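You operate a simulated robot arm through the tools that you are given. There is no shell and no other tool.

The job below is to be done with a simulated robot arm. You get a single attempt, and the scene is never put back.

TASK
Clean the dusty stub in the purple cleaner for 4 minutes.
Fine: it is one of the dark stub rack's; drawer shut; wait till the lamp is out.

It is judged by the outcome, as a careful person would: the job done as asked, and still so three seconds after it is handed in. It fails if anything else is knocked over, pushed out of place, dropped, spilled or broken.

THE ROBOT
A 7-joint arm with a fingered hand, fixed in place. Base frame: the origin is on the floor under the middle of its stand, x ahead of it, y to its left, z up; the work surface is at about z = 0.767. Lengths are in m, angles in degrees, forces in N, time in s.
With the tool pointing down near the work surface it reaches from about 0.2 to 0.8 m from the base axis. Its first joint turns from -69.0 to 172.0 degrees. Payload 3.4 kg.
The tool frame sits at the grasp point between the pads (the TCP): z along the fingers, y along the line on which they close. The tips reach 0.039 m beyond it. The gripper opens to 0.18 m; its body begins 0.111 m behind the TCP. The gripper is a hand of 3 fingers: y runs from the thumb to the fingers, the wrist lies at [0, 0, -0.262] in the tool frame, and closing takes about 1.5 s.
Orientation is that of the tool frame in the base frame, as a unit quaternion [w, x, y, z]. With the fingers straight down and closing along the base's y, the tool's x points along the base's -x, its y along +y and its z along -z.

THE INTERFACE
- The arm moves only by the tool play_rows. Its argument "deltas" is a list of rows, each a list of 7 numbers: the shift along the base's x, y, z in units of 250 mm (1.0 is 250 mm), then the turn, a rotation vector about the base's x, y, z in units of 90 degrees (1.0 is 90 degrees), then the opening, from 0 (shut) to 1 (fully open). In form: [[dx, dy, dz, ax, ay, az, hand], ...]. A call has 1 to 20 rows; each row is the pose to reach, as a shift and turn from the pose commanded when the call began. A call with a number of a shift or a turn outside -1 to 1 is refused whole. A row lasts 0.2 s, in which the tool goes at most 0.05 m and 8.6 degrees; a call with a longer step from one row to the next is refused whole, and so is a gripper value outside its range. Where a pose cannot be reached the arm comes as near as it can. A force on the tool above 40 N (or 10 N above the force at the start of the call, whichever is more), or a blocked arm, ends the call early, and 0.2 s more pass. Each finger travels about 0.072 m/s and halts on what it meets, pressing with about 21 N; the grip force reading is that of the motor and also rises with nothing between the fingers. The clock runs only during rows and for 0.2 s after the last one: add rows that repeat a pose to give the fingers time. It gives the time, the measured TCP pose, the force on the tool (base axes), the opening and the grip force at its end, in the units of the frame above (readings bear some noise), with the torque about the TCP (base axes, N m) and any sound that the robot's microphone picked up, and new pictures: "views" is both (left out), scene, wrist or none.
- Cameras (640 x 400 px; columns grow to the right, rows downward): "scene" is fixed at [0.2203, -0.4984, 1.3512]; the picture's right is [-0.05, -1.00, 0.00], its down [-0.52, 0.03, -0.85] and it looks along [0.85, -0.04, -0.52] (base axes); focal length 228 px, centre (320, 200). "wrist" rides on the gripper at [0.063, -0.036, -0.128] in the tool frame; the picture's right is [0.50, 0.87, 0.00], its down [-0.75, 0.43, -0.49] and it looks along [-0.43, 0.25, 0.87] (tool axes); focal length 226 px, centre (320, 200). There is no depth. A picture from a camera that has moved, and an enlarged one, comes with that camera's place and axes in the base frame and with its lens.
- slide_trunk(by): moves the trunk up (or, below 0, down) by that many m; the arm rides with it, the base frame stays. It gives what a move gives, with no picture.
- preshape(shape): the hand has 3 fingers and takes this shape, open, in about a second: jaw (thumb against the fingers, like two jaws); tri (thumb and two fingers); tip (a fingertip pinch); poke (one finger out to press); point (the index stretched); flat (the hand flat); cup (the hand cupped); fist (a fist). The gripper value then closes the fingers along that shape, each until it touches; the sizes above hold for jaw. It gives what a move gives, with no picture.
- zoom(camera, box): a new picture of the part [left, top, right, bottom] of that camera's present view, enlarged. No time passes.
- hand_in(): hands the job in; it is judged then, once.

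Nothing tells you positions but the pictures and the camera data. Unless the task says otherwise, let go and move clear before handing in.

The tools are called after "Emit:" by a JSON object that holds its "method" and its "body". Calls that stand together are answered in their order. play_rows: Moves the arm, as the interface text tells. Its arguments: {"type":"object","properties":{"deltas":{"type":"array","items":{"type":"array","items":{"type":"number"}}},"views":{"type":"string","enum":["both","scene","wrist","none"]}},"required":["deltas"]} The other tools are called the same way: slide_trunk (by) moves the trunk up or down; preshape (shape) gives the hand a shape; zoom (camera, box) takes an enlarged picture of a part of a camera's view; hand_in () hands the job in.

At the start:

```text
time_s: 0.0
position: [0.6001, -0.4078, 1.2031]
tcp_rot: [-0.002, 0.0, 1.0, -0.001]
ft_force: [-0.2, 0.3, -0.5]
moment: [-0.02, 0.02, 0.0]
width: 0.1799
grasp_force: 0.1
shape: jaw
trunk travel left (down, up): [-0.175, 0.367]
```

scene: 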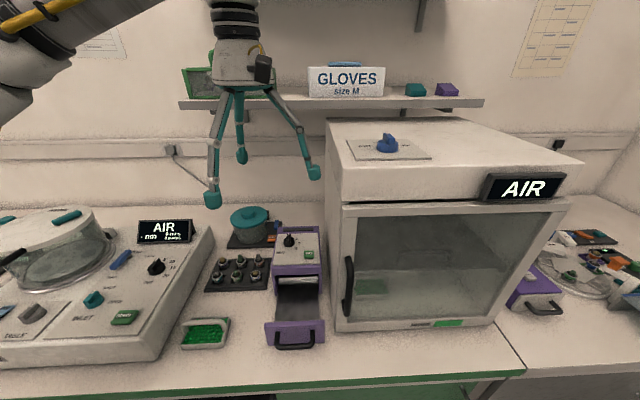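
wrist: 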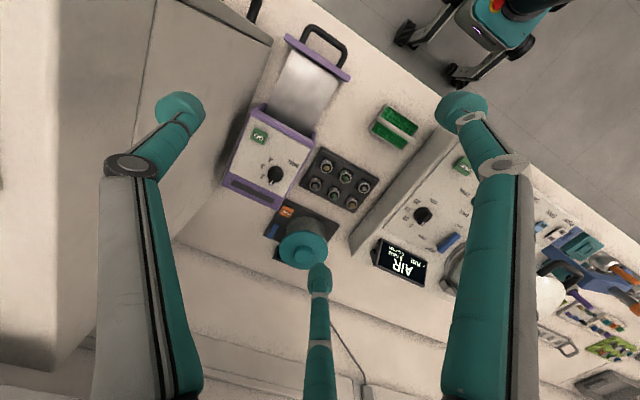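

I see a purple cleaner with its drawer open, a dark stub rack with six stubs beside it, and a teal pot behind. I'll zoom in to look at the stubs and the cleaner's controls first.

Emit:
{"method": "zoom", "body": {"camera": "scene", "box": [190, 200, 350, 360]}}

Emit:
{"method": "zoom", "body": {"camera": "wrist", "box": [220, 100, 400, 220]}}

Emit:
{"method": "zoom", "body": {"camera": "scene", "box": [200, 245, 280, 300]}}

Emit:
{"method": "zoom", "body": {"camera": "scene", "box": [490, 220, 640, 320]}}

```text
2.50 times, centred on (270, 280) of scene
camera zoom: at [0.2203, -0.4984, 1.3512], right [-0.05, -1.0, 0.0], down [-0.52, 0.03, -0.85], along [0.85, -0.04, -0.52], focal length 570 px, centre (445, 0)
```

zoom: 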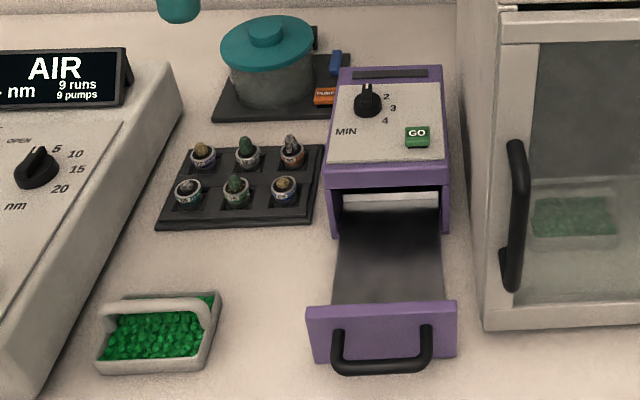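

```text
3.33 times, centred on (310, 160) of wrist
camera zoom: at [0.5379, -0.444, 1.3321], right [-0.5, 0.87, 0.0], down [0.75, 0.43, 0.49], along [0.42, 0.25, -0.87], focal length 754 px, centre (353, 333)
```

zoom: 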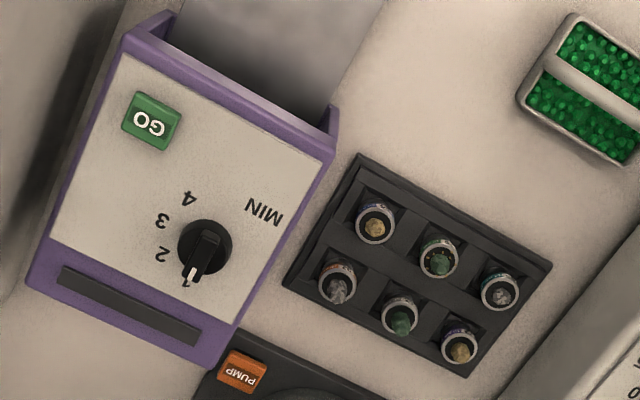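

```text
7.27 times, centred on (240, 272) of scene
camera zoom: at [0.2203, -0.4984, 1.3512], right [-0.05, -1.0, 0.0], down [-0.52, 0.03, -0.85], along [0.85, -0.04, -0.52], focal length 1658 px, centre (902, -327)
```

zoom: 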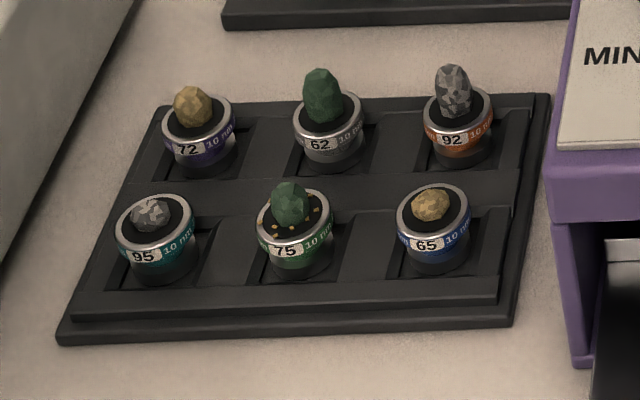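

```text
4.00 times, centred on (565, 270) of scene
camera zoom: at [0.2203, -0.4984, 1.3512], right [-0.05, -1.0, 0.0], down [-0.52, 0.03, -0.85], along [0.85, -0.04, -0.52], focal length 912 px, centre (-660, -80)
```

zoom: 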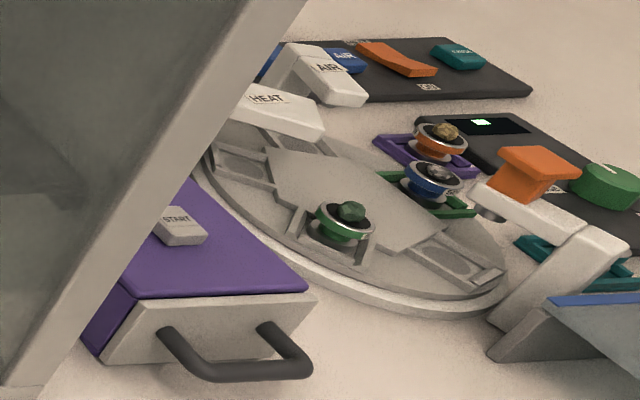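

The front-middle stub (75) shows specks on its black face. I'll take closer looks at each stub and at the cleaner panel before deciding.

Emit:
{"method": "zoom", "body": {"camera": "scene", "box": [205, 250, 245, 290]}}

Emit:
{"method": "zoom", "body": {"camera": "scene", "box": [235, 250, 270, 285]}}

Emit:
{"method": "zoom", "body": {"camera": "wrist", "box": [300, 140, 380, 215]}}

Emit:
{"method": "zoom", "body": {"camera": "scene", "box": [265, 220, 330, 265]}}

Emit:
{"method": "zoom", "body": {"camera": "wrist", "box": [225, 20, 365, 215]}}

Emit:
{"method": "zoom", "body": {"camera": "scene", "box": [0, 190, 200, 370]}}

```text
10.00 times, centred on (225, 270) of scene
camera zoom: at [0.2203, -0.4984, 1.3512], right [-0.05, -1.0, 0.0], down [-0.52, 0.03, -0.85], along [0.85, -0.04, -0.52], focal length 2280 px, centre (1270, -500)
```

zoom: 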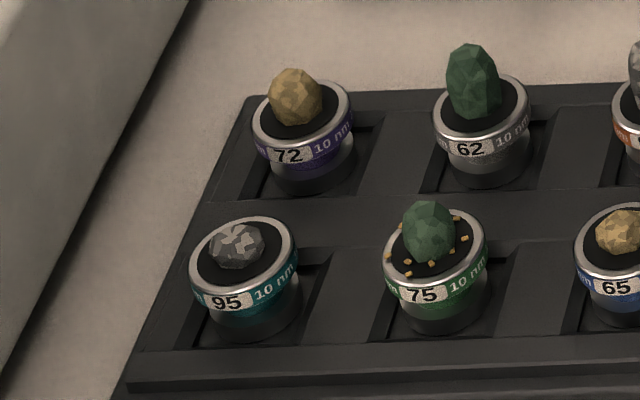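

```text
11.43 times, centred on (252, 268) of scene
camera zoom: at [0.2203, -0.4984, 1.3512], right [-0.05, -1.0, 0.0], down [-0.52, 0.03, -0.85], along [0.85, -0.04, -0.52], focal length 2606 px, centre (1091, -571)
```

zoom: 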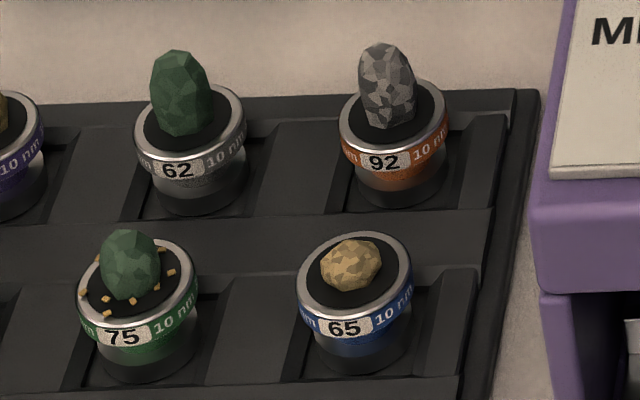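

```text
5.33 times, centred on (340, 178) of wrist
camera zoom: at [0.5379, -0.444, 1.3321], right [-0.5, 0.87, 0.0], down [0.75, 0.43, 0.49], along [0.42, 0.25, -0.87], focal length 1206 px, centre (213, 320)
```

zoom: 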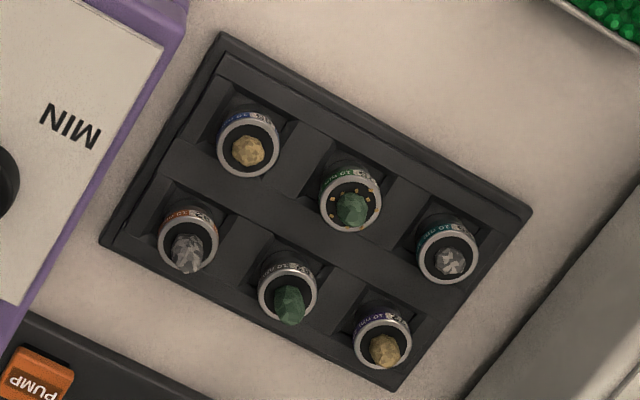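

```text
8.89 times, centred on (298, 242) of scene
camera zoom: at [0.2203, -0.4984, 1.3512], right [-0.05, -1.0, 0.0], down [-0.52, 0.03, -0.85], along [0.85, -0.04, -0.52], focal length 2027 px, centre (520, -178)
```

zoom: 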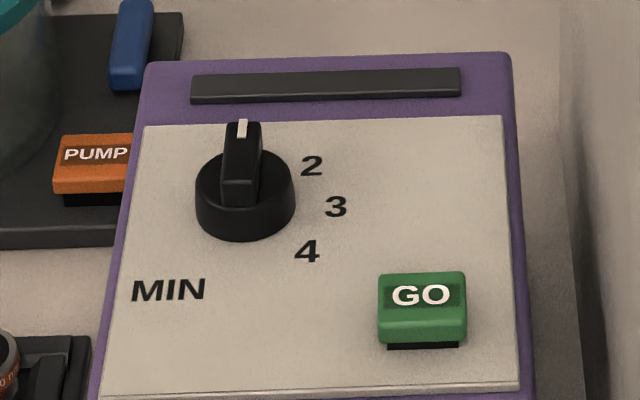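

```text
2.05 times, centred on (295, 118) of wrist
camera zoom: at [0.5379, -0.444, 1.3321], right [-0.5, 0.87, 0.0], down [0.75, 0.43, 0.49], along [0.42, 0.25, -0.87], focal length 464 px, centre (371, 369)
```

zoom: 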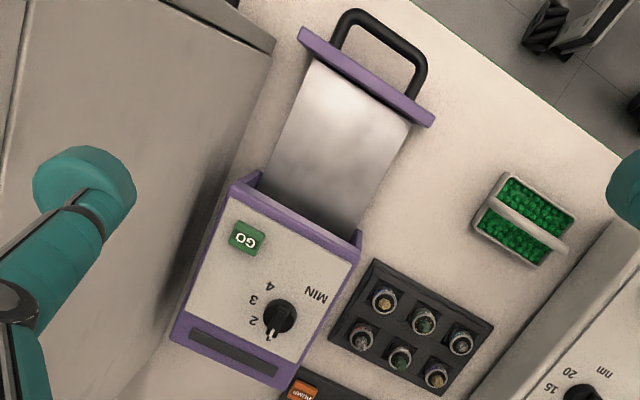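

```text
2.22 times, centred on (100, 280) of scene
camera zoom: at [0.2203, -0.4984, 1.3512], right [-0.05, -1.0, 0.0], down [-0.52, 0.03, -0.85], along [0.85, -0.04, -0.52], focal length 507 px, centre (809, 22)
```

zoom: 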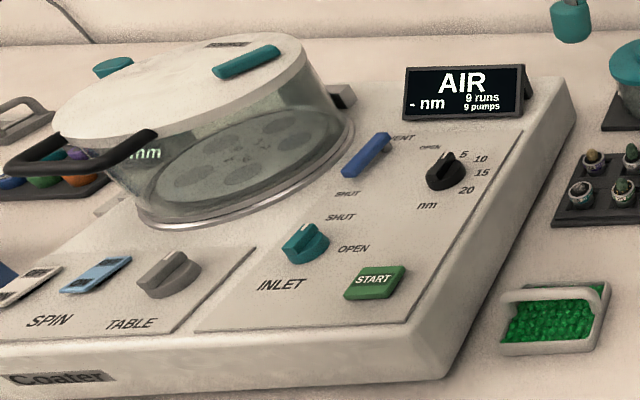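

The speckled (dusty) stub is 75, in the middle of the front row. The gaps between stubs are tight, so I'll look at the fingers and drawer up close, then try the pinch shape while high up and clear.

Emit:
{"method": "zoom", "body": {"camera": "scene", "box": [160, 0, 360, 220]}}

Emit:
{"method": "zoom", "body": {"camera": "scene", "box": [255, 255, 335, 355]}}

Emit:
{"method": "preshape", "body": {"shape": "tip"}}

```text
1.82 times, centred on (260, 110) of scene
camera zoom: at [0.2203, -0.4984, 1.3512], right [-0.05, -1.0, 0.0], down [-0.52, 0.03, -0.85], along [0.85, -0.04, -0.52], focal length 415 px, centre (429, 364)
```

zoom: 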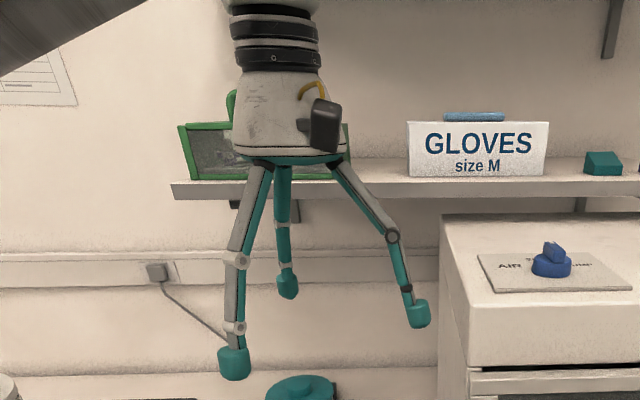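

```text
4.00 times, centred on (295, 305) of scene
camera zoom: at [0.2203, -0.4984, 1.3512], right [-0.05, -1.0, 0.0], down [-0.52, 0.03, -0.85], along [0.85, -0.04, -0.52], focal length 912 px, centre (420, -220)
```

zoom: 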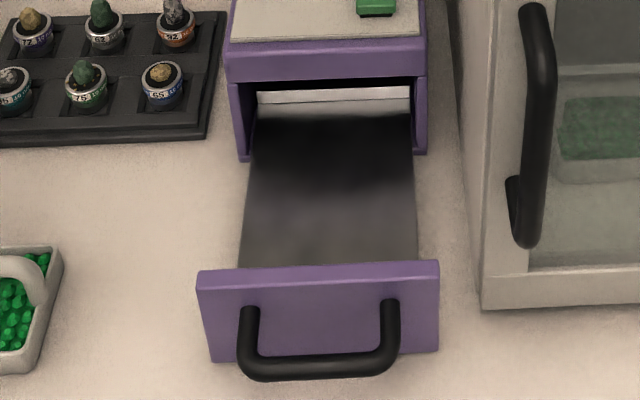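

```text
time_s: 0.9
position: [0.5954, -0.4044, 1.2058]
tcp_rot: [0.001, 0.0, 1.0, -0.002]
ft_force: [0.2, -0.8, 0.0]
moment: [0.01, 0.01, 0.01]
width: 0.1798
grasp_force: 0.0
shape: tip
trunk travel left (down, up): [-0.175, 0.367]
```

The hand is still high and clear in the pinch shape. I'll hold still with a dummy row to see what this shape looks like.

Emit:
{"method": "play_rows", "body": {"deltas": [[0, 0, 0, 0, 0, 0, 1]], "views": "both"}}

Emit:
{"method": "zoom", "body": {"camera": "scene", "box": [160, 0, 360, 220]}}

```text
time_s: 1.3
position: [0.597, -0.4059, 1.206]
tcp_rot: [0.001, 0.0, 1.0, -0.001]
ft_force: [1.0, 1.2, -1.2]
moment: [0.01, 0.03, 0.01]
width: 0.1797
grasp_force: 0.1
shape: tip
trunk travel left (down, up): [-0.175, 0.367]
camera wrist: at [0.5334, -0.441, 1.3352], right [-0.5, 0.87, 0.0], down [0.75, 0.44, 0.49], along [0.43, 0.24, -0.87], focal length 226 px, centre (320, 200)
```

scene: 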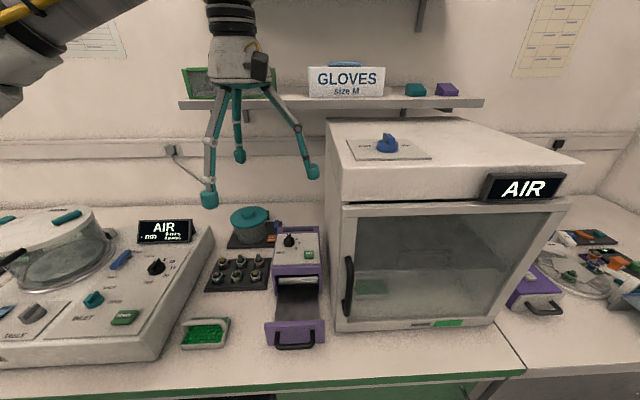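
wrist: 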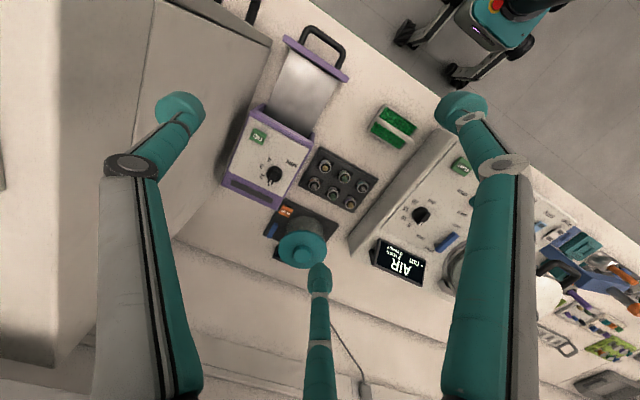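

```text
1.82 times, centred on (260, 110) of scene
camera zoom: at [0.2203, -0.4984, 1.3512], right [-0.05, -1.0, 0.0], down [-0.52, 0.03, -0.85], along [0.85, -0.04, -0.52], focal length 415 px, centre (429, 364)
```

zoom: 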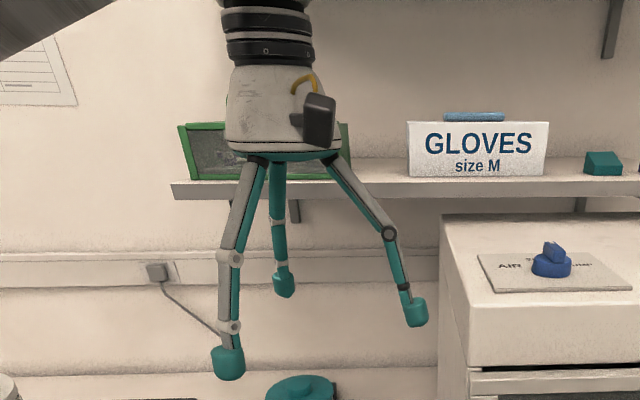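

Open, the pinch shape looks like jaw, so I'll shut the fingers in free air to learn how they meet.

Emit:
{"method": "play_rows", "body": {"deltas": [[0, 0, 0, 0, 0, 0, 0], [0, 0, 0, 0, 0, 0, 0], [0, 0, 0, 0, 0, 0, 0], [0, 0, 0, 0, 0, 0, 0], [0, 0, 0, 0, 0, 0, 0], [0, 0, 0, 0, 0, 0, 0], [0, 0, 0, 0, 0, 0, 0], [0, 0, 0, 0, 0, 0, 0]], "views": "both"}}

Emit:
{"method": "zoom", "body": {"camera": "scene", "box": [160, 0, 360, 220]}}

```text
time_s: 3.1
position: [0.5973, -0.4052, 1.206]
tcp_rot: [0.001, 0.0, 1.0, 0.0]
ft_force: [-0.4, 0.7, -0.4]
moment: [-0.03, 0.01, 0.03]
width: 0.0001
grasp_force: 20.9
shape: tip
trunk travel left (down, up): [-0.175, 0.367]
camera wrist: at [0.5334, -0.4409, 1.3352], right [-0.5, 0.87, 0.0], down [0.75, 0.44, 0.49], along [0.43, 0.24, -0.87], focal length 226 px, centre (320, 200)
```

scene: 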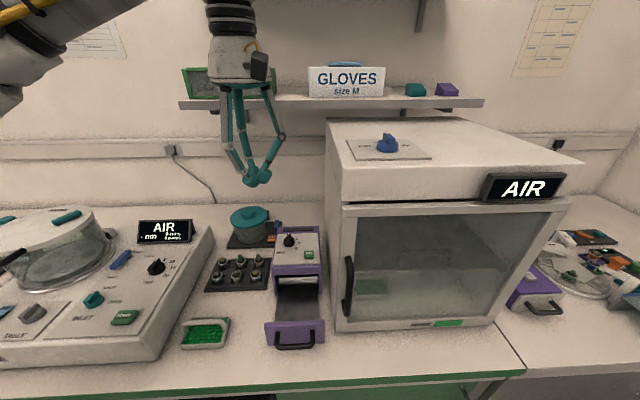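
wrist: 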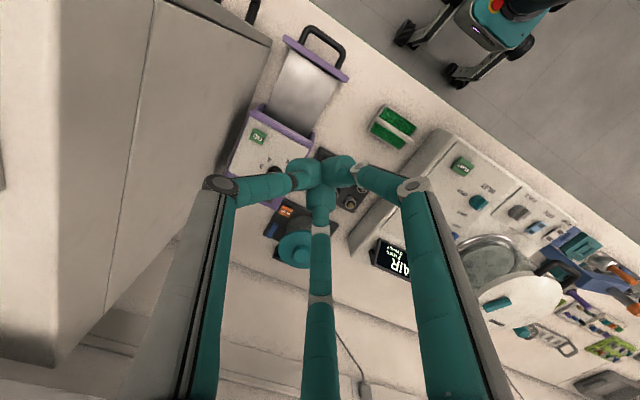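

```text
1.82 times, centred on (260, 110) of scene
camera zoom: at [0.2203, -0.4984, 1.3512], right [-0.05, -1.0, 0.0], down [-0.52, 0.03, -0.85], along [0.85, -0.04, -0.52], focal length 415 px, centre (429, 364)
```

zoom: 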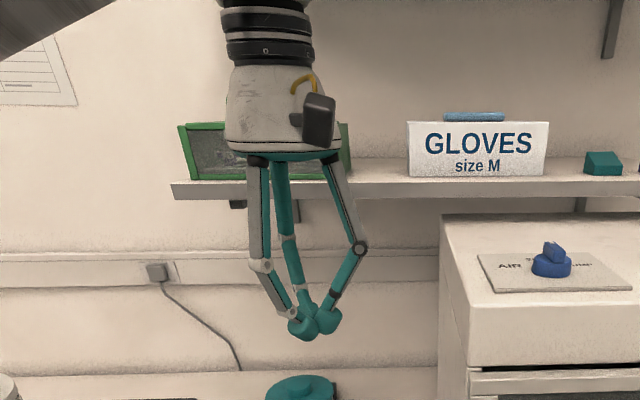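

In the pinch shape all three fingertips meet at one point, thumb on the -y side and the two fingers at ±60° opposite, which suits gripping stub 75 with the thumb on the free front side. I'll turn the hand -90° about z so the thumb faces the robot, and move over the rack at a safe height with the fingers partly open.

Emit:
{"method": "play_rows", "body": {"deltas": [[0.04, 0.05, -0.036, 0, 0, -0.09, 0.4], [0.08, 0.1, -0.07, 0, 0, -0.18, 0.4], [0.12, 0.15, -0.11, 0, 0, -0.27, 0.4], [0.16, 0.2, -0.145, 0, 0, -0.36, 0.4], [0.2, 0.25, -0.18, 0, 0, -0.45, 0.4], [0.24, 0.3, -0.22, 0, 0, -0.54, 0.4], [0.28, 0.35, -0.255, 0, 0, -0.63, 0.4], [0.32, 0.4, -0.29, 0, 0, -0.72, 0.4], [0.36, 0.45, -0.33, 0, 0, -0.81, 0.4], [0.4, 0.5, -0.36, 0, 0, -0.9, 0.4], [0.44, 0.556, -0.4, 0, 0, -0.98, 0.4], [0.44, 0.556, -0.4, 0, 0, -1.0, 0.4], [0.44, 0.556, -0.4, 0, 0, -1.0, 0.4]], "views": "both"}}

```text
time_s: 5.9
position: [0.7062, -0.2655, 1.106]
tcp_rot: [0.001, 0.708, 0.707, -0.002]
ft_force: [0.8, -0.2, 0.2]
moment: [0.01, 0.01, -0.01]
width: 0.0713
grasp_force: 0.1
shape: tip
trunk travel left (down, up): [-0.175, 0.367]
camera wrist: at [0.671, -0.2025, 1.2353], right [0.87, 0.5, 0.0], down [0.44, -0.75, 0.49], along [0.24, -0.43, -0.87], focal length 226 px, centre (320, 200)
```

scene: 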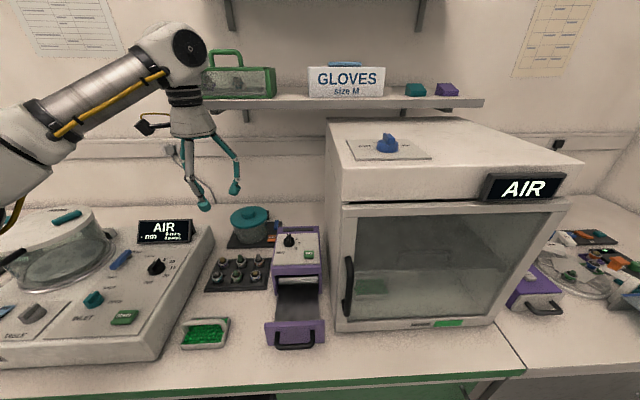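
wrist: 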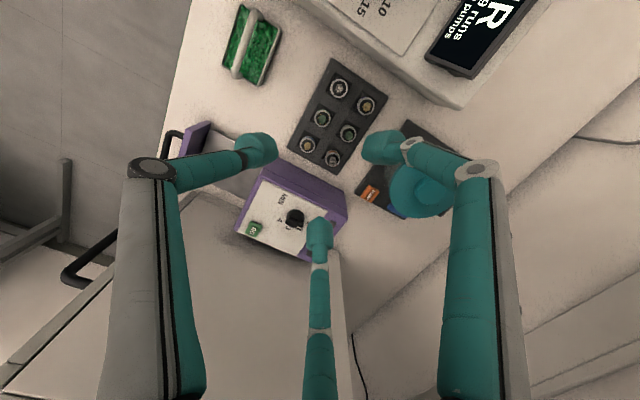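

The hand is over the rack with the thumb facing the robot. I'll zoom into the wrist view to triangulate stub 75 and see the fingertip layout.

Emit:
{"method": "zoom", "body": {"camera": "wrist", "box": [280, 50, 400, 180]}}

Emit:
{"method": "zoom", "body": {"camera": "wrist", "box": [220, 100, 420, 260]}}

Emit:
{"method": "zoom", "body": {"camera": "scene", "box": [130, 90, 280, 220]}}

```text
3.08 times, centred on (340, 115) of wrist
camera zoom: at [0.671, -0.2025, 1.2353], right [0.87, 0.5, 0.0], down [0.44, -0.75, 0.49], along [0.24, -0.43, -0.87], focal length 696 px, centre (258, 462)
```

zoom: 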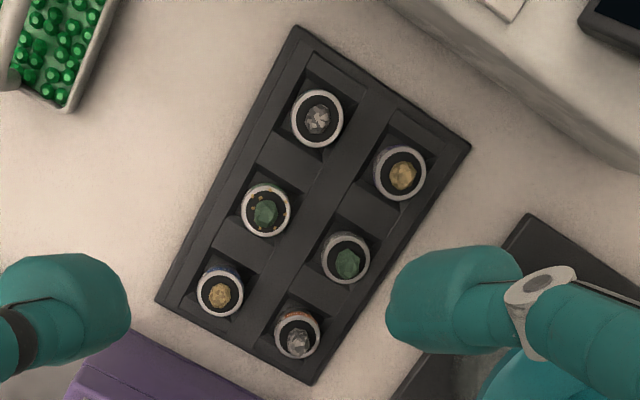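

```text
2.50 times, centred on (320, 180) of wrist
camera zoom: at [0.671, -0.2025, 1.2353], right [0.87, 0.5, 0.0], down [0.44, -0.75, 0.49], along [0.24, -0.43, -0.87], focal length 565 px, centre (320, 250)
```

zoom: 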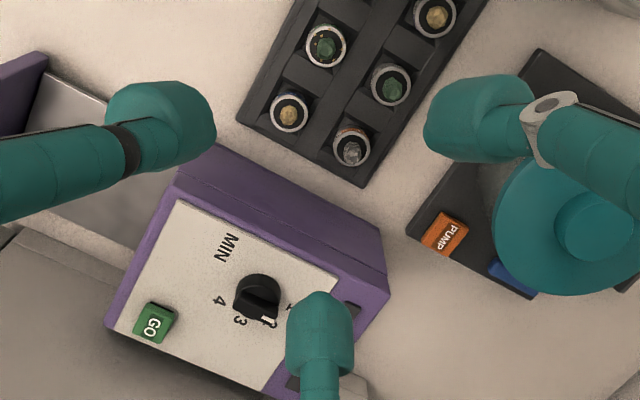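

```text
3.08 times, centred on (205, 155) of scene
camera zoom: at [0.2203, -0.4984, 1.3512], right [-0.05, -1.0, 0.0], down [-0.52, 0.03, -0.85], along [0.85, -0.04, -0.52], focal length 702 px, centre (674, 338)
```

zoom: 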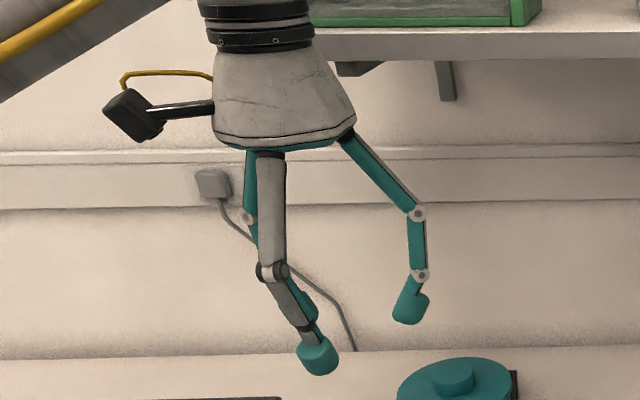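

The rack grid is about 57 mm and the stub rims about 32 mm wide, with stub 75 at roughly (0.7095, -0.267), rim height about z 0.79. I'll come down to a hover with fingers opened just over the stub's width and check alignment.

Emit:
{"method": "play_rows", "body": {"deltas": [[0.005, -0.002, -0.15, 0, 0, 0, 0.3], [0.01, -0.004, -0.3, 0, 0, 0, 0.3], [0.0132, -0.006, -0.45, 0, 0, 0, 0.3], [0.0132, -0.006, -0.6, 0, 0, 0, 0.3], [0.0132, -0.006, -0.72, 0, 0, 0, 0.3], [0.0132, -0.006, -0.8, 0, 0, 0, 0.3], [0.0132, -0.006, -0.824, 0, 0, 0, 0.3], [0.0132, -0.006, -0.824, 0, 0, 0, 0.3], [0.0132, -0.006, -0.824, 0, 0, 0, 0.3]], "views": "both"}}

Emit:
{"method": "zoom", "body": {"camera": "wrist", "box": [220, 80, 420, 240]}}

Emit:
{"method": "zoom", "body": {"camera": "scene", "box": [195, 210, 275, 290]}}

```text
time_s: 7.9
position: [0.7227, -0.2777, 0.9017]
tcp_rot: [-0.001, 0.707, 0.707, -0.002]
ft_force: [0.6, 0.3, -0.2]
moment: [-0.03, 0.0, -0.01]
width: 0.0542
grasp_force: 0.0
shape: tip
out of reach, approached as far as the arm can: row 1, 2, 3, 4, 5, 6, 7, 8, 9
trunk travel left (down, up): [-0.175, 0.367]
camera wrist: at [0.6862, -0.2142, 1.031], right [0.87, 0.5, 0.0], down [0.44, -0.75, 0.49], along [0.24, -0.43, -0.87], focal length 226 px, centre (320, 200)
```

scene: 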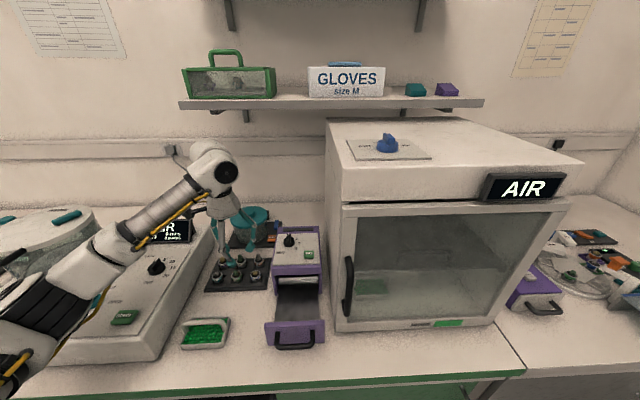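
wrist: 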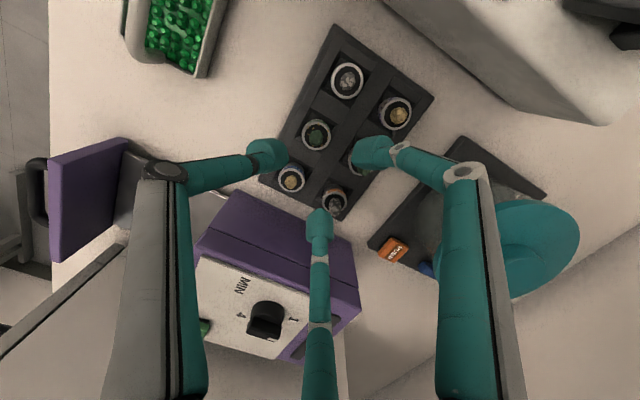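

```text
2.50 times, centred on (320, 160) of wrist
camera zoom: at [0.6862, -0.2142, 1.031], right [0.87, 0.5, 0.0], down [0.44, -0.75, 0.49], along [0.24, -0.43, -0.87], focal length 565 px, centre (320, 300)
```

zoom: 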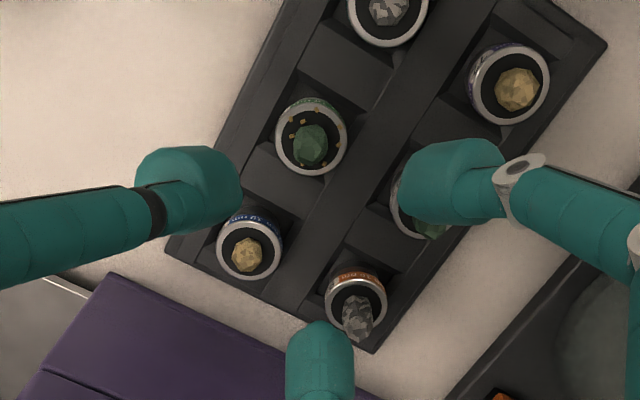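

```text
5.00 times, centred on (235, 250) of scene
camera zoom: at [0.2203, -0.4984, 1.3512], right [-0.05, -1.0, 0.0], down [-0.52, 0.03, -0.85], along [0.85, -0.04, -0.52], focal length 1140 px, centre (745, -50)
```

zoom: 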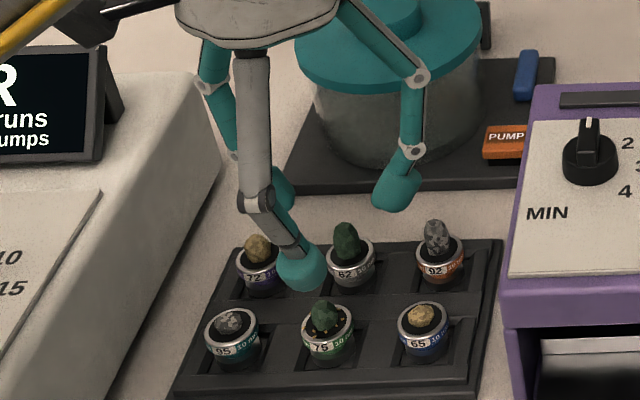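

The arm says this pose is at its limit and it ended about 13 mm off, because the forearm is coming up from too low. The hand is still above everything, so I'll raise the trunk to give the wrist a better angle and then come down again.

Emit:
{"method": "slide_trunk", "body": {"by": 0.22}}

```text
time_s: 10.2
position: [0.723, -0.2791, 1.1203]
tcp_rot: [-0.002, 0.707, 0.708, -0.002]
ft_force: [-0.5, -0.5, 0.2]
moment: [-0.01, -0.01, -0.04]
width: 0.0542
grasp_force: 0.0
shape: tip
trunk travel left (down, up): [-0.395, 0.147]
```

The trunk is up and the hand is at z about 1.12. I'll start the descent and see whether the commanded pose is now reachable.

Emit:
{"method": "play_rows", "body": {"deltas": [[0, 0, 0, 0, 0, 0, 0.3], [0, 0, -0.1, 0, 0, 0, 0.3], [0, 0, -0.2, 0, 0, 0, 0.3], [0, 0, -0.3, 0, 0, 0, 0.3], [0, 0, -0.4, 0, 0, 0, 0.3], [0, 0, -0.4, 0, 0, 0, 0.3]], "views": "scene"}}

```text
time_s: 11.6
position: [0.7221, -0.2782, 1.0201]
tcp_rot: [-0.001, 0.707, 0.707, -0.001]
ft_force: [-0.2, 0.1, 0.2]
moment: [0.01, 0.01, -0.02]
width: 0.0543
grasp_force: 0.0
shape: tip
trunk travel left (down, up): [-0.395, 0.147]
```

scene: 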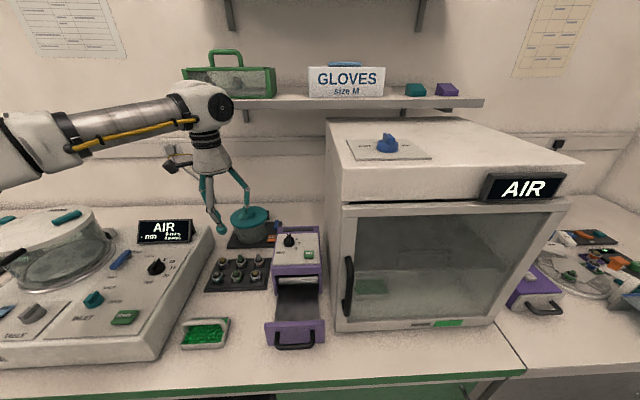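

No reach complaint now. I'll shift to the stub's x, y and descend to the hover.

Emit:
{"method": "play_rows", "body": {"deltas": [[-0.017, 0.015, -0.12, 0, 0, 0, 0.3], [-0.034, 0.03, -0.24, 0, 0, 0, 0.3], [-0.05, 0.045, -0.36, 0, 0, 0, 0.3], [-0.05, 0.045, -0.48, 0, 0, 0, 0.3], [-0.05, 0.045, -0.48, 0, 0, 0, 0.3], [-0.05, 0.045, -0.48, 0, 0, 0, 0.3]], "views": "both"}}

Emit:
{"method": "zoom", "body": {"camera": "wrist", "box": [220, 80, 420, 240]}}

Emit:
{"method": "zoom", "body": {"camera": "scene", "box": [195, 210, 275, 290]}}

```text
time_s: 13.0
position: [0.7093, -0.2673, 0.9007]
tcp_rot: [-0.001, 0.708, 0.707, -0.002]
ft_force: [-0.2, -0.4, -0.1]
moment: [-0.01, -0.01, 0.03]
width: 0.0543
grasp_force: 0.1
shape: tip
trunk travel left (down, up): [-0.395, 0.147]
camera wrist: at [0.6739, -0.2023, 1.0304], right [0.87, 0.5, 0.0], down [0.44, -0.75, 0.49], along [0.24, -0.43, -0.87], focal length 226 px, centre (320, 200)
```

scene: 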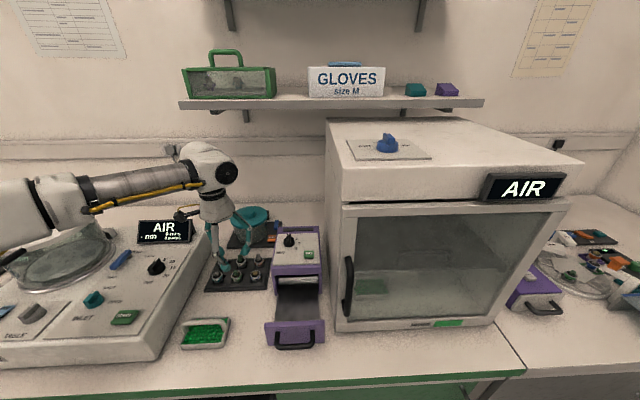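
wrist: 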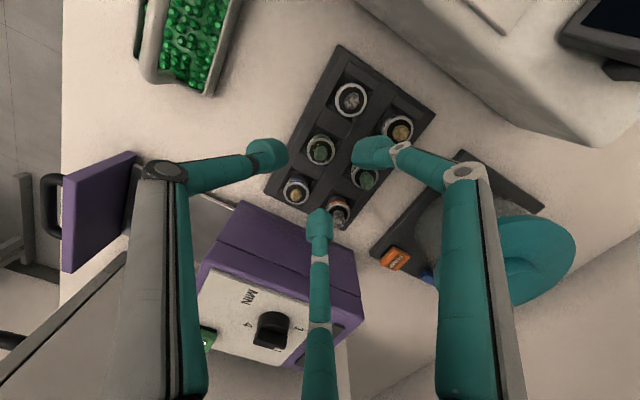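

```text
2.50 times, centred on (320, 160) of wrist
camera zoom: at [0.6739, -0.2023, 1.0304], right [0.87, 0.5, 0.0], down [0.44, -0.75, 0.49], along [0.24, -0.43, -0.87], focal length 565 px, centre (320, 300)
```

zoom: 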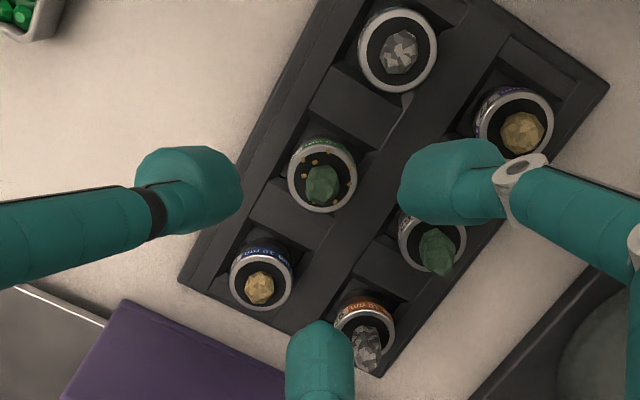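

```text
5.00 times, centred on (235, 250) of scene
camera zoom: at [0.2203, -0.4984, 1.3512], right [-0.05, -1.0, 0.0], down [-0.52, 0.03, -0.85], along [0.85, -0.04, -0.52], focal length 1140 px, centre (745, -50)
```

zoom: 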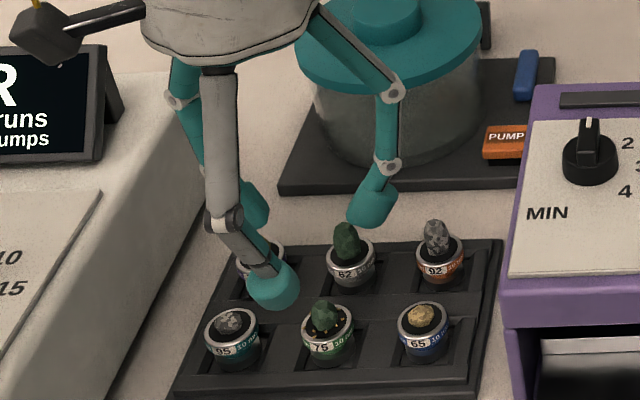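

Stub 75 appears to lie about 2 mm further out and 1.5 mm to the right of the tool axis. I'll make that correction, narrow the fingers to about 40 mm, and drop to a lower hover to recheck.

Emit:
{"method": "play_rows", "body": {"deltas": [[0.0088, -0.006, -0.04, 0, 0, 0, 0.22], [0.0088, -0.006, -0.08, 0, 0, 0, 0.22], [0.0088, -0.006, -0.12, 0, 0, 0, 0.22], [0.0088, -0.006, -0.16, 0, 0, 0, 0.22], [0.0088, -0.006, -0.16, 0, 0, 0, 0.22], [0.0088, -0.006, -0.16, 0, 0, 0, 0.22]], "views": "both"}}

Emit:
{"method": "zoom", "body": {"camera": "wrist", "box": [240, 90, 400, 240]}}

Emit:
{"method": "zoom", "body": {"camera": "scene", "box": [205, 230, 275, 290]}}

```text
time_s: 14.4
position: [0.7113, -0.2683, 0.8608]
tcp_rot: [-0.001, 0.707, 0.707, -0.001]
ft_force: [-0.9, -0.1, -0.7]
moment: [0.01, -0.04, 0.04]
width: 0.0401
grasp_force: 0.0
shape: tip
trunk travel left (down, up): [-0.395, 0.147]
camera wrist: at [0.6763, -0.2046, 0.9904], right [0.87, 0.5, 0.0], down [0.44, -0.75, 0.49], along [0.24, -0.43, -0.87], focal length 226 px, centre (320, 200)
```

scene: 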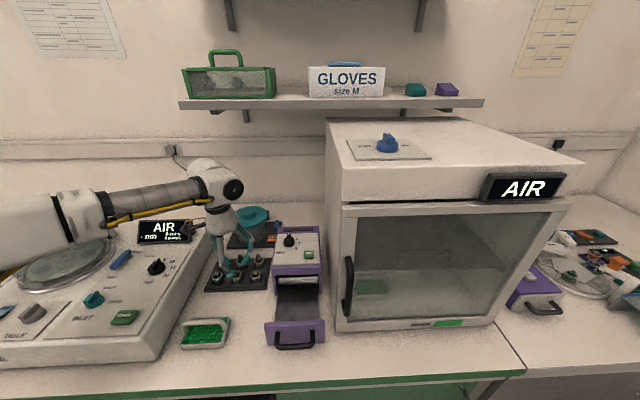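
wrist: 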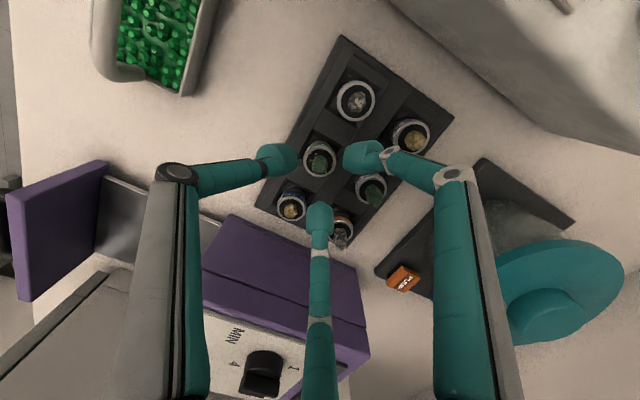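

```text
2.67 times, centred on (320, 165) of wrist
camera zoom: at [0.6763, -0.2046, 0.9904], right [0.87, 0.5, 0.0], down [0.44, -0.75, 0.49], along [0.24, -0.43, -0.87], focal length 603 px, centre (320, 293)
```

zoom: 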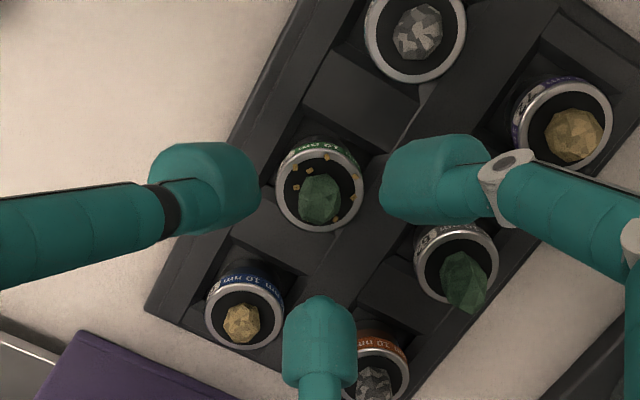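

```text
6.67 times, centred on (240, 260) of scene
camera zoom: at [0.2203, -0.4984, 1.3512], right [-0.05, -1.0, 0.0], down [-0.52, 0.03, -0.85], along [0.85, -0.04, -0.52], focal length 1520 px, centre (853, -200)
```

zoom: 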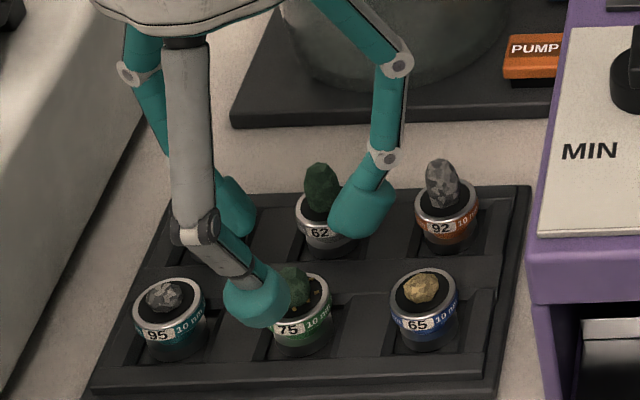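

The stub ring is now centred between the fingertips to within about a millimetre. I'll lower in small steps until the tips are beside the rim, watching the force.

Emit:
{"method": "play_rows", "body": {"deltas": [[0, 0, -0.03, 0, 0, 0, 0.22], [0, 0, -0.06, 0, 0, 0, 0.22], [0, 0, -0.09, 0, 0, 0, 0.22], [0, 0, -0.12, 0, 0, 0, 0.22], [0, 0, -0.136, 0, 0, 0, 0.22], [0, 0, -0.136, 0, 0, 0, 0.22]], "views": "both"}}

Emit:
{"method": "zoom", "body": {"camera": "wrist", "box": [240, 90, 400, 240]}}

Emit:
{"method": "zoom", "body": {"camera": "scene", "box": [205, 245, 275, 305]}}

```text
time_s: 15.8
position: [0.7128, -0.2681, 0.8263]
tcp_rot: [-0.001, 0.707, 0.707, -0.002]
ft_force: [0.5, -0.9, -0.3]
moment: [0.0, 0.01, -0.01]
width: 0.04
grasp_force: 0.0
shape: tip
trunk travel left (down, up): [-0.395, 0.147]
camera wrist: at [0.6764, -0.2046, 0.9566], right [0.87, 0.5, 0.0], down [0.44, -0.75, 0.49], along [0.24, -0.43, -0.87], focal length 226 px, centre (320, 200)
```

scene: 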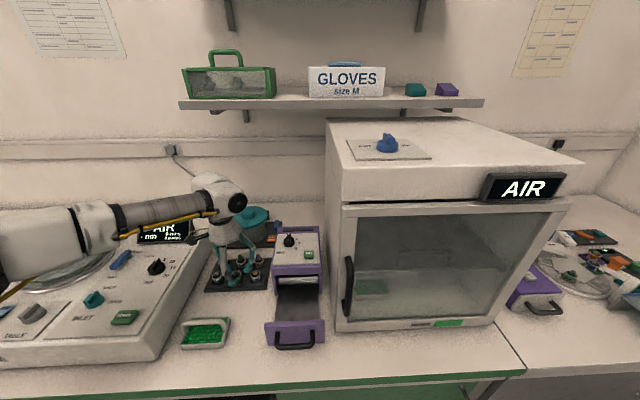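
wrist: 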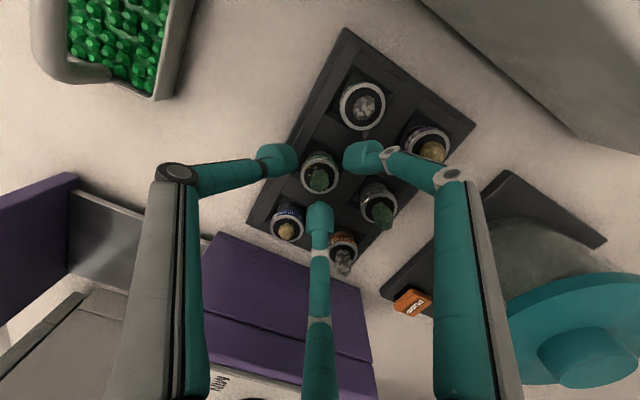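

```text
2.67 times, centred on (320, 165) of wrist
camera zoom: at [0.6764, -0.2046, 0.9566], right [0.87, 0.5, 0.0], down [0.44, -0.75, 0.49], along [0.24, -0.43, -0.87], focal length 603 px, centre (320, 293)
```

zoom: 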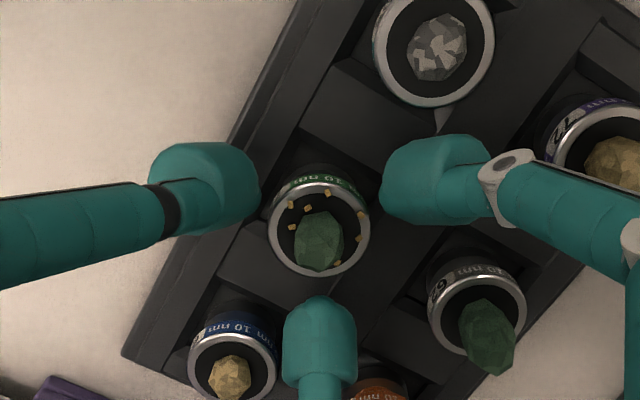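

```text
6.67 times, centred on (240, 275) of scene
camera zoom: at [0.2203, -0.4984, 1.3512], right [-0.05, -1.0, 0.0], down [-0.52, 0.03, -0.85], along [0.85, -0.04, -0.52], focal length 1520 px, centre (853, -300)
```

zoom: 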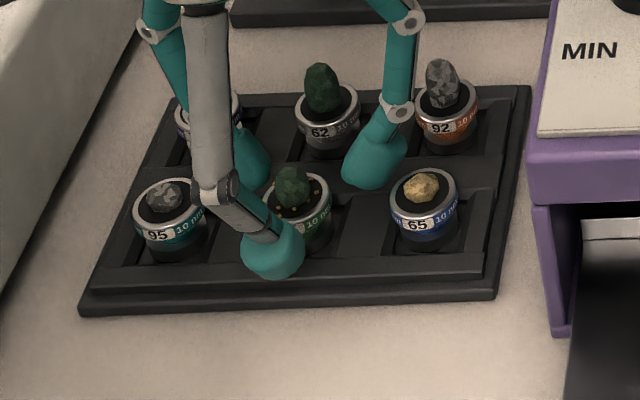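

Still centred and no contact; tips are about 5–8 mm below the rim. I'll go 4 mm lower and close gently on the stub.

Emit:
{"method": "play_rows", "body": {"deltas": [[0, 0, -0.008, 0, 0, 0, 0.22], [0, 0, -0.016, 0, 0, 0, 0.22], [0, 0, -0.016, 0, 0, 0, 0.22], [0, 0, -0.016, 0, 0, 0, 0.2], [0, 0, -0.016, 0, 0, 0, 0.19], [0, 0, -0.016, 0, 0, 0, 0.18], [0, 0, -0.016, 0, 0, 0, 0.17], [0, 0, -0.016, 0, 0, 0, 0.16], [0, 0, -0.016, 0, 0, 0, 0.15], [0, 0, -0.016, 0, 0, 0, 0.13], [0, 0, -0.016, 0, 0, 0, 0.1], [0, 0, -0.016, 0, 0, 0, 0.05], [0, 0, -0.016, 0, 0, 0, 0.0], [0, 0, -0.016, 0, 0, 0, 0.0], [0, 0, -0.016, 0, 0, 0, 0.0]], "views": "both"}}

Emit:
{"method": "zoom", "body": {"camera": "wrist", "box": [240, 90, 400, 240]}}

Emit:
{"method": "zoom", "body": {"camera": "scene", "box": [205, 245, 275, 305]}}

```text
time_s: 19.0
position: [0.7113, -0.2686, 0.8231]
tcp_rot: [-0.001, 0.707, 0.707, -0.001]
ft_force: [-0.6, -0.4, -0.1]
moment: [0.03, -0.03, 0.03]
width: 0.0239
grasp_force: 20.6
shape: tip
trunk travel left (down, up): [-0.395, 0.147]
camera wrist: at [0.6763, -0.2047, 0.9526], right [0.87, 0.5, 0.0], down [0.44, -0.75, 0.49], along [0.24, -0.43, -0.87], focal length 226 px, centre (320, 200)
```

scene: 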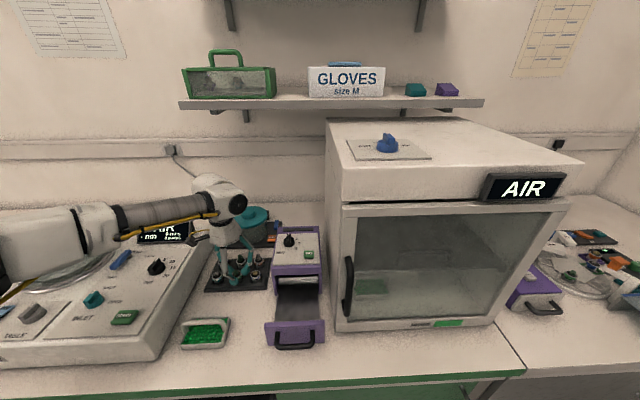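
wrist: 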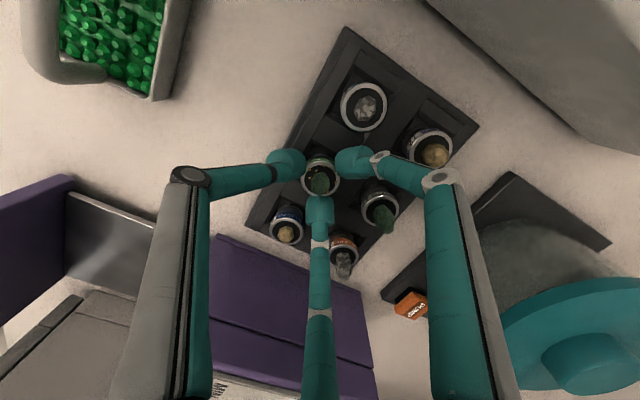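

```text
2.67 times, centred on (320, 165) of wrist
camera zoom: at [0.6763, -0.2047, 0.9526], right [0.87, 0.5, 0.0], down [0.44, -0.75, 0.49], along [0.24, -0.43, -0.87], focal length 603 px, centre (320, 293)
```

zoom: 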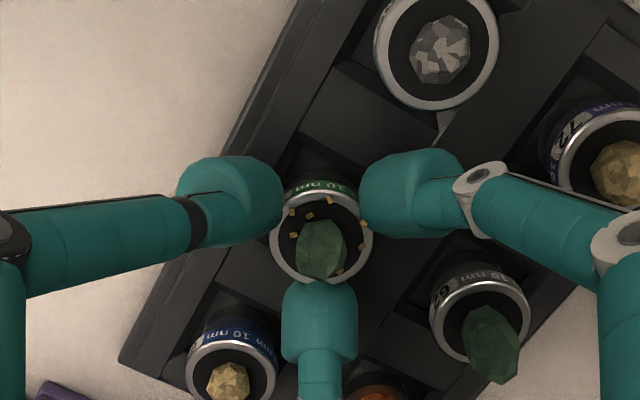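

```text
6.67 times, centred on (240, 275) of scene
camera zoom: at [0.2203, -0.4984, 1.3512], right [-0.05, -1.0, 0.0], down [-0.52, 0.03, -0.85], along [0.85, -0.04, -0.52], focal length 1520 px, centre (853, -300)
```

zoom: 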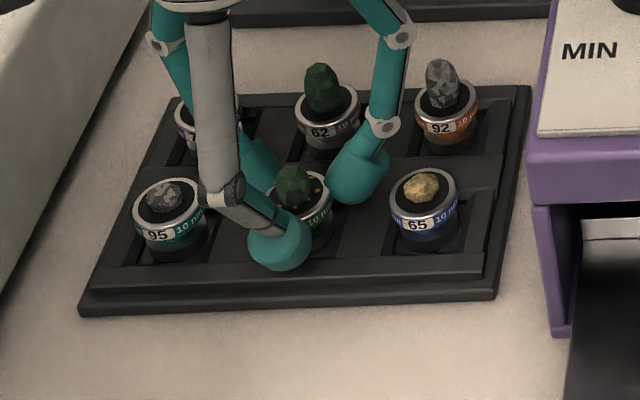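

The fingers halted at 24 mm reading with full grip force, wrapped around stub 75 while the neighbours look untouched. I'll lift slowly and check it comes along.

Emit:
{"method": "play_rows", "body": {"deltas": [[0, 0, 0.01, 0, 0, 0, 0], [0, 0, 0.025, 0, 0, 0, 0], [0, 0, 0.04, 0, 0, 0, 0], [0, 0, 0.06, 0, 0, 0, 0], [0, 0, 0.09, 0, 0, 0, 0], [0, 0, 0.13, 0, 0, 0, 0], [0, 0, 0.18, 0, 0, 0, 0], [0, 0, 0.24, 0, 0, 0, 0], [0, 0, 0.24, 0, 0, 0, 0]], "views": "both"}}

Emit:
{"method": "zoom", "body": {"camera": "scene", "box": [200, 225, 280, 300]}}

Emit:
{"method": "zoom", "body": {"camera": "wrist", "box": [240, 90, 400, 240]}}

```text
time_s: 21.0
position: [0.7123, -0.268, 0.8845]
tcp_rot: [-0.001, 0.707, 0.707, -0.002]
ft_force: [0.5, -0.1, 0.3]
moment: [0.0, -0.03, 0.0]
width: 0.0237
grasp_force: 20.8
shape: tip
trunk travel left (down, up): [-0.395, 0.147]
camera wrist: at [0.6764, -0.2046, 1.013], right [0.87, 0.5, 0.0], down [0.44, -0.75, 0.49], along [0.24, -0.43, -0.87], focal length 226 px, centre (320, 200)
```

scene: 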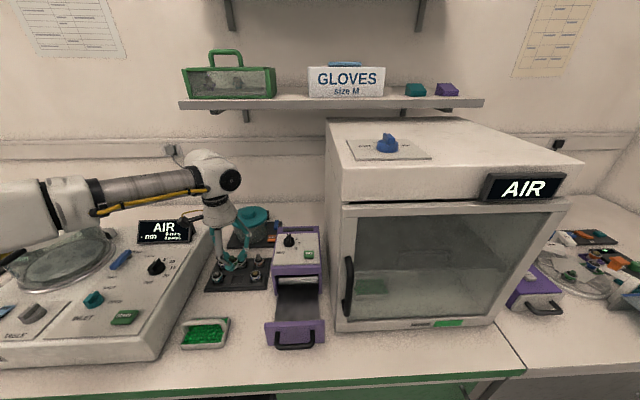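
wrist: 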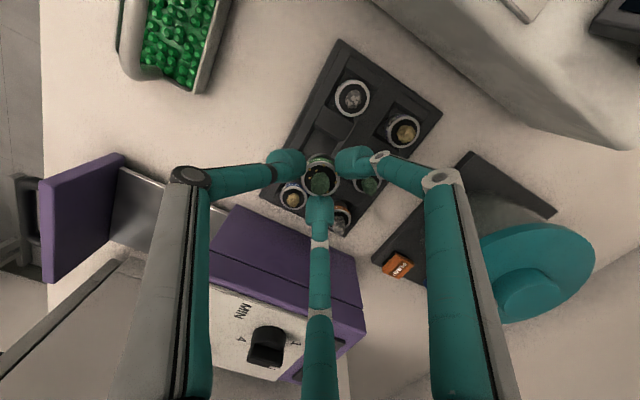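

```text
5.33 times, centred on (240, 262) of scene
camera zoom: at [0.2203, -0.4984, 1.3512], right [-0.05, -1.0, 0.0], down [-0.52, 0.03, -0.85], along [0.85, -0.04, -0.52], focal length 1216 px, centre (747, -133)
```

zoom: 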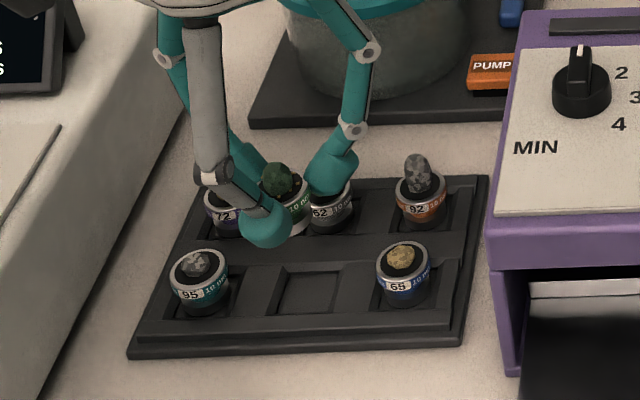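

```text
2.67 times, centred on (320, 165) of wrist
camera zoom: at [0.6764, -0.2046, 1.013], right [0.87, 0.5, 0.0], down [0.44, -0.75, 0.49], along [0.24, -0.43, -0.87], focal length 603 px, centre (320, 293)
```

zoom: 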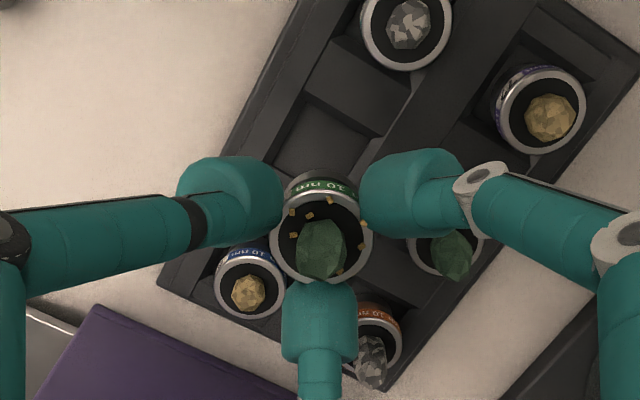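

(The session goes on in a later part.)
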